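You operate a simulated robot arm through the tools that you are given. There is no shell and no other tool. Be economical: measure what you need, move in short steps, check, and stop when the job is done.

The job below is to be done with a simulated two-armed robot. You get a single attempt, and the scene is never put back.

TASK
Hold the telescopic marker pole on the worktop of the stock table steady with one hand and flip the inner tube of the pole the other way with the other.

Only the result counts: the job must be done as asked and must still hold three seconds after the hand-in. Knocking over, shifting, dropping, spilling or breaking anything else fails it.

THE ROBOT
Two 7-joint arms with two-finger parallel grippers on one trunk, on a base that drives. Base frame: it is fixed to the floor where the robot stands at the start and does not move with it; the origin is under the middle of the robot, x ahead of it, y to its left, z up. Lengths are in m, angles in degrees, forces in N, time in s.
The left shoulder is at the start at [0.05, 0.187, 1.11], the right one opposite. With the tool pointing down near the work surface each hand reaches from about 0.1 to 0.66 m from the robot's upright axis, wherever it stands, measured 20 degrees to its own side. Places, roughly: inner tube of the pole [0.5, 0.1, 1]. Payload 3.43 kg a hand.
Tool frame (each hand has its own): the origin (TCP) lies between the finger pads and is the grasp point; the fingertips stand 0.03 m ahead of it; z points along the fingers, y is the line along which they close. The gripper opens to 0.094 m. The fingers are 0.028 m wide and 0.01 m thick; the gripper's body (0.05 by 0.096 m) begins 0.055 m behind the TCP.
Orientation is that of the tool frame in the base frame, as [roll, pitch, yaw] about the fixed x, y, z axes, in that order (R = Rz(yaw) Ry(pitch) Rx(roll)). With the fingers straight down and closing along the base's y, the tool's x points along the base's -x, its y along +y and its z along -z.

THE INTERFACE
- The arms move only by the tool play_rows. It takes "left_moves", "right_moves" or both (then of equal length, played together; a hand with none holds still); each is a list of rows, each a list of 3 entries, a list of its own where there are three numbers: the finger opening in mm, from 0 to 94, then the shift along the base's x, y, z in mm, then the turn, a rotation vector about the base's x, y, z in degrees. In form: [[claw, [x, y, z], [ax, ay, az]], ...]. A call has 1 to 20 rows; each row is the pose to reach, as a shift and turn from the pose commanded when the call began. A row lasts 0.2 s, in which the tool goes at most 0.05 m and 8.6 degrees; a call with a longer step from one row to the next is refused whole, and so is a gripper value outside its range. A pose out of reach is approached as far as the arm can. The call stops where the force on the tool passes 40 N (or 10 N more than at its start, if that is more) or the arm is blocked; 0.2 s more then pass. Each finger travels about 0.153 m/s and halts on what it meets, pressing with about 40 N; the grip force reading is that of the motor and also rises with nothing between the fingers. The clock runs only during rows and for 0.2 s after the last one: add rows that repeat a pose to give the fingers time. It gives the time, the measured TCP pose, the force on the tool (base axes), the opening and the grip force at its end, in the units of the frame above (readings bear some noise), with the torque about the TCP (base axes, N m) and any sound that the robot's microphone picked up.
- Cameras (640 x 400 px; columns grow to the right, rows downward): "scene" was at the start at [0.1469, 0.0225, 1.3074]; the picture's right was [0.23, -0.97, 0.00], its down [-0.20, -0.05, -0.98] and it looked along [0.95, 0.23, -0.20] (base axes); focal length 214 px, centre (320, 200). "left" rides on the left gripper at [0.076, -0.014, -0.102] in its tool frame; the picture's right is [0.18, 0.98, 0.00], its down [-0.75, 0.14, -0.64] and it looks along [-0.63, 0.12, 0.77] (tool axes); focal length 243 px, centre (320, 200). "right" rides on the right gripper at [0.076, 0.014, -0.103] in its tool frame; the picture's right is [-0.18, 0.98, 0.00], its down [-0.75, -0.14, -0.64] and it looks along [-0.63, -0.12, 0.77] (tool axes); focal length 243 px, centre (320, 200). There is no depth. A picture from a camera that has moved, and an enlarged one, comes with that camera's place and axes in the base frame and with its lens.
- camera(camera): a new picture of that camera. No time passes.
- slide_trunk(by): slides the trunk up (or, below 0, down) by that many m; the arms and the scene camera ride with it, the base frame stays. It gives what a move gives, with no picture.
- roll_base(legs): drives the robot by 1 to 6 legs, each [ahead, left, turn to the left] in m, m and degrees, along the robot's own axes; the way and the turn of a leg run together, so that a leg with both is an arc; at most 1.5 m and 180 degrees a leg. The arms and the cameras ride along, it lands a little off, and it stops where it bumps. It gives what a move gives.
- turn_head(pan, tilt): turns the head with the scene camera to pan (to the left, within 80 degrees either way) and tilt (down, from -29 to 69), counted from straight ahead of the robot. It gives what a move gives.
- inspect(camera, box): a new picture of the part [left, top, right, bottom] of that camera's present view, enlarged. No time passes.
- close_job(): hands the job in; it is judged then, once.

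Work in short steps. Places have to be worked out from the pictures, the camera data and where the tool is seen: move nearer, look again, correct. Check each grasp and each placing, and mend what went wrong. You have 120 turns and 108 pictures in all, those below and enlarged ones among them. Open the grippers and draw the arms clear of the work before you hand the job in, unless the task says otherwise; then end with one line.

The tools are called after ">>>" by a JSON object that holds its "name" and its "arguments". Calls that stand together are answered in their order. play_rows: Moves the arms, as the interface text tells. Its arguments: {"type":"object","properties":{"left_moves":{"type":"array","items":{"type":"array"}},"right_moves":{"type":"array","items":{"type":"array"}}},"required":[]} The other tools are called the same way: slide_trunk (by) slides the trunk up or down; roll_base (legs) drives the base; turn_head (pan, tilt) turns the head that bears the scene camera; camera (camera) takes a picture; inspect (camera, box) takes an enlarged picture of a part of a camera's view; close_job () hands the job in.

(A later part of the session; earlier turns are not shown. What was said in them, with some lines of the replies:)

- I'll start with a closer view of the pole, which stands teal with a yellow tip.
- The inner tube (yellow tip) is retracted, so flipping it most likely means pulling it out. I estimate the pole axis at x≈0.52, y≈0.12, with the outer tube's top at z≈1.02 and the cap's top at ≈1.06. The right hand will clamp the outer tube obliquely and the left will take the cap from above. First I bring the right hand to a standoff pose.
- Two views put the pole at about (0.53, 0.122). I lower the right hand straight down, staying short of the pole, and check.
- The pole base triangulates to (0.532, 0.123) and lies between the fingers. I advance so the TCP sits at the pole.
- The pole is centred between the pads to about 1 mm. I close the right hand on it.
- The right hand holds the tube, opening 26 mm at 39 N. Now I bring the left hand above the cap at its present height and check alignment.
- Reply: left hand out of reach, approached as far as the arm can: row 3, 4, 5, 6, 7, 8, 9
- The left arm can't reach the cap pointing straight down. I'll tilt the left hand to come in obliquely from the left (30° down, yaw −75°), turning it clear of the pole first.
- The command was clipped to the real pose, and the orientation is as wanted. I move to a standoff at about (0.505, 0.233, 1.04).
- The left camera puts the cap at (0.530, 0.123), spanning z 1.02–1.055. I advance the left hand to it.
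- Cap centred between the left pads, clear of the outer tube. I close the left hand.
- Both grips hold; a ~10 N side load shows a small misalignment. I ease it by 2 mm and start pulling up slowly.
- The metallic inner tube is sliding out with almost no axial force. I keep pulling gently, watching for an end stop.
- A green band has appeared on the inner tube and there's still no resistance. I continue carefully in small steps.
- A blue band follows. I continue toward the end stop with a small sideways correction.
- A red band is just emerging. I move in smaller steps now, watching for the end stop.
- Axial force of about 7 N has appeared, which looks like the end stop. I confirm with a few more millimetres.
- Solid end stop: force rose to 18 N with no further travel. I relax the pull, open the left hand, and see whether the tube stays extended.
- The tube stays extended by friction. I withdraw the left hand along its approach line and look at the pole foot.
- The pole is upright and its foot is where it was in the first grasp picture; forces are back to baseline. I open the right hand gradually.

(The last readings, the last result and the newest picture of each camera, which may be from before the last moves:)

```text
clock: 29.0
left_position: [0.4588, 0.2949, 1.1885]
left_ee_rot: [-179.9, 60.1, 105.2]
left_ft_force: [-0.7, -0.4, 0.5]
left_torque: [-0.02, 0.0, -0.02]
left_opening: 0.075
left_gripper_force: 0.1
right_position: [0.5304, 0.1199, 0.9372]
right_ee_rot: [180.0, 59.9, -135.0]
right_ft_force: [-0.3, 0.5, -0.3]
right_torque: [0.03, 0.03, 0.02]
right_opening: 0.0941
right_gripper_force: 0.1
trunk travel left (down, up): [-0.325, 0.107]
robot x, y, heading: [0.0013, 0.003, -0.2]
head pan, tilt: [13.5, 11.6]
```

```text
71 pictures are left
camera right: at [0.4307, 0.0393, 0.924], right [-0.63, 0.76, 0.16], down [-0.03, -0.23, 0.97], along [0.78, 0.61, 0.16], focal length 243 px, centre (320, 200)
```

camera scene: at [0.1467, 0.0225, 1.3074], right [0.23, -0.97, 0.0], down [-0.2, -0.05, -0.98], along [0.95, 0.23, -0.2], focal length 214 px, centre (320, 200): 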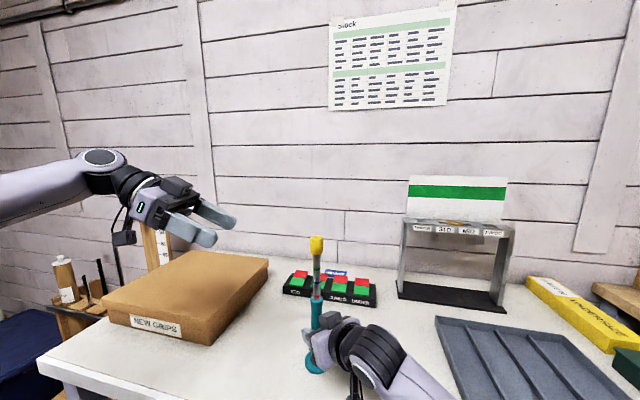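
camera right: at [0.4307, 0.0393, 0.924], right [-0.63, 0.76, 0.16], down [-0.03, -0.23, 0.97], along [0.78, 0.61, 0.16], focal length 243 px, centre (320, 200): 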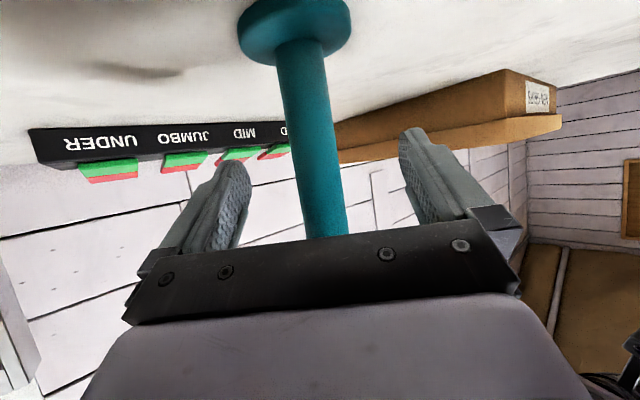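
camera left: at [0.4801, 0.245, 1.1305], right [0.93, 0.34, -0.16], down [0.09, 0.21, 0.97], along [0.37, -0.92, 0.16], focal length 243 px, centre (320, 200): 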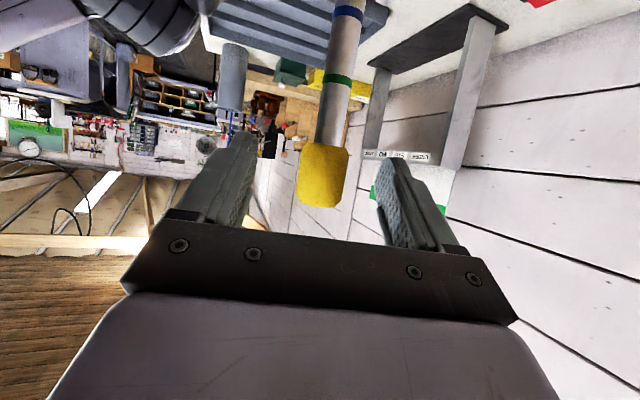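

The pole stands free. I back the right hand straight out and lift it.

>>> {"name": "play_rows", "arguments": {"right_moves": [[94, [-20, -20, 0], [0, 0, 0]], [94, [-45, -45, 0], [0, 0, 0]], [94, [-70, -70, 0], [0, 0, 0]], [94, [-95, -95, 5], [0, 0, 0]], [94, [-105, -105, 40], [0, 0, 0]], [94, [-110, -110, 80], [0, 0, 0]], [94, [-110, -110, 120], [0, 0, 0]], [94, [-110, -110, 120], [0, 0, 0]]]}}

>>> {"name": "inspect", "arguments": {"camera": "scene", "box": [220, 200, 420, 400]}}

>>> {"name": "camera", "arguments": {"camera": "scene"}}

```text
clock: 30.8
left_position: [0.458, 0.295, 1.1889]
left_ee_rot: [-179.9, 60.1, 105.1]
left_ft_force: [-0.3, 0.0, -1.2]
left_torque: [0.0, 0.0, 0.01]
left_opening: 0.0753
left_gripper_force: 0.0
right_position: [0.4209, 0.0086, 1.058]
right_ee_rot: [179.9, 60.0, -135.1]
right_ft_force: [0.7, -0.2, 0.3]
right_torque: [-0.03, -0.02, -0.02]
right_opening: 0.0937
right_gripper_force: 0.0
trunk travel left (down, up): [-0.325, 0.107]
robot x, y, heading: [-0.003, 0.001, -0.0]
head pan, tilt: [13.5, 11.6]
```

```text
2.00 times, centred on (320, 300) of scene
camera zoom: at [0.1469, 0.0225, 1.3074], right [0.23, -0.97, 0.0], down [-0.2, -0.05, -0.98], along [0.95, 0.23, -0.2], focal length 429 px, centre (320, 0)
```

zoom: 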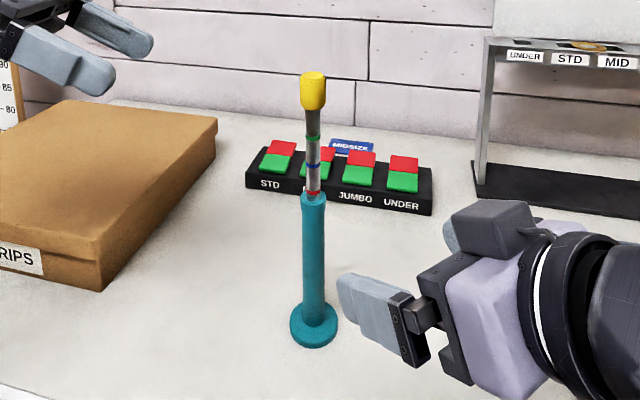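

```text
69 pictures are left
camera scene: at [0.1469, 0.0225, 1.3074], right [0.23, -0.97, 0.0], down [-0.2, -0.05, -0.98], along [0.95, 0.23, -0.2], focal length 214 px, centre (320, 200)
```

scene: 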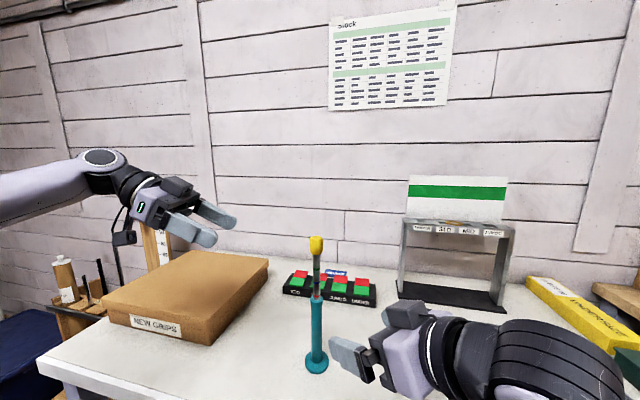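

The tube looks extended by about 0.10 m. One last zoom to check it hasn't sunk.

>>> {"name": "inspect", "arguments": {"camera": "scene", "box": [270, 230, 370, 330]}}

```text
4.00 times, centred on (320, 280) of scene
camera zoom: at [0.1469, 0.0225, 1.3074], right [0.23, -0.97, 0.0], down [-0.2, -0.05, -0.98], along [0.95, 0.23, -0.2], focal length 858 px, centre (320, -120)
```

zoom: 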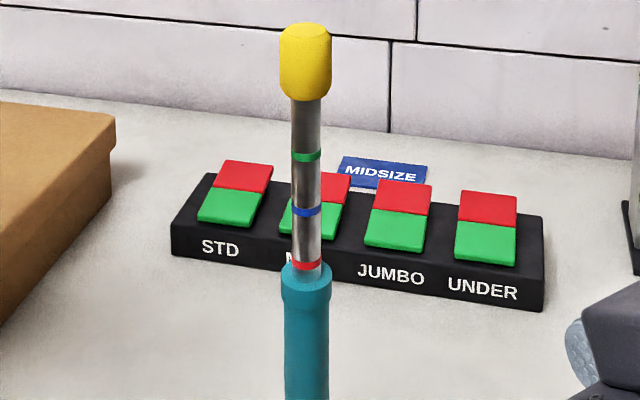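

The cap is at the same height as right after release, so the tube is holding at the end of its travel, and nothing else has moved. I hand in the job.

>>> {"name": "close_job", "arguments": {}}

```text
The job is handed in.
```

I took "flip the other way" to mean extending the retracted inner tube. It is now pulled out about 0.10 m, within about 3 mm of its end stop, and stays there; the pole stands where it was, and both hands are open and clear.
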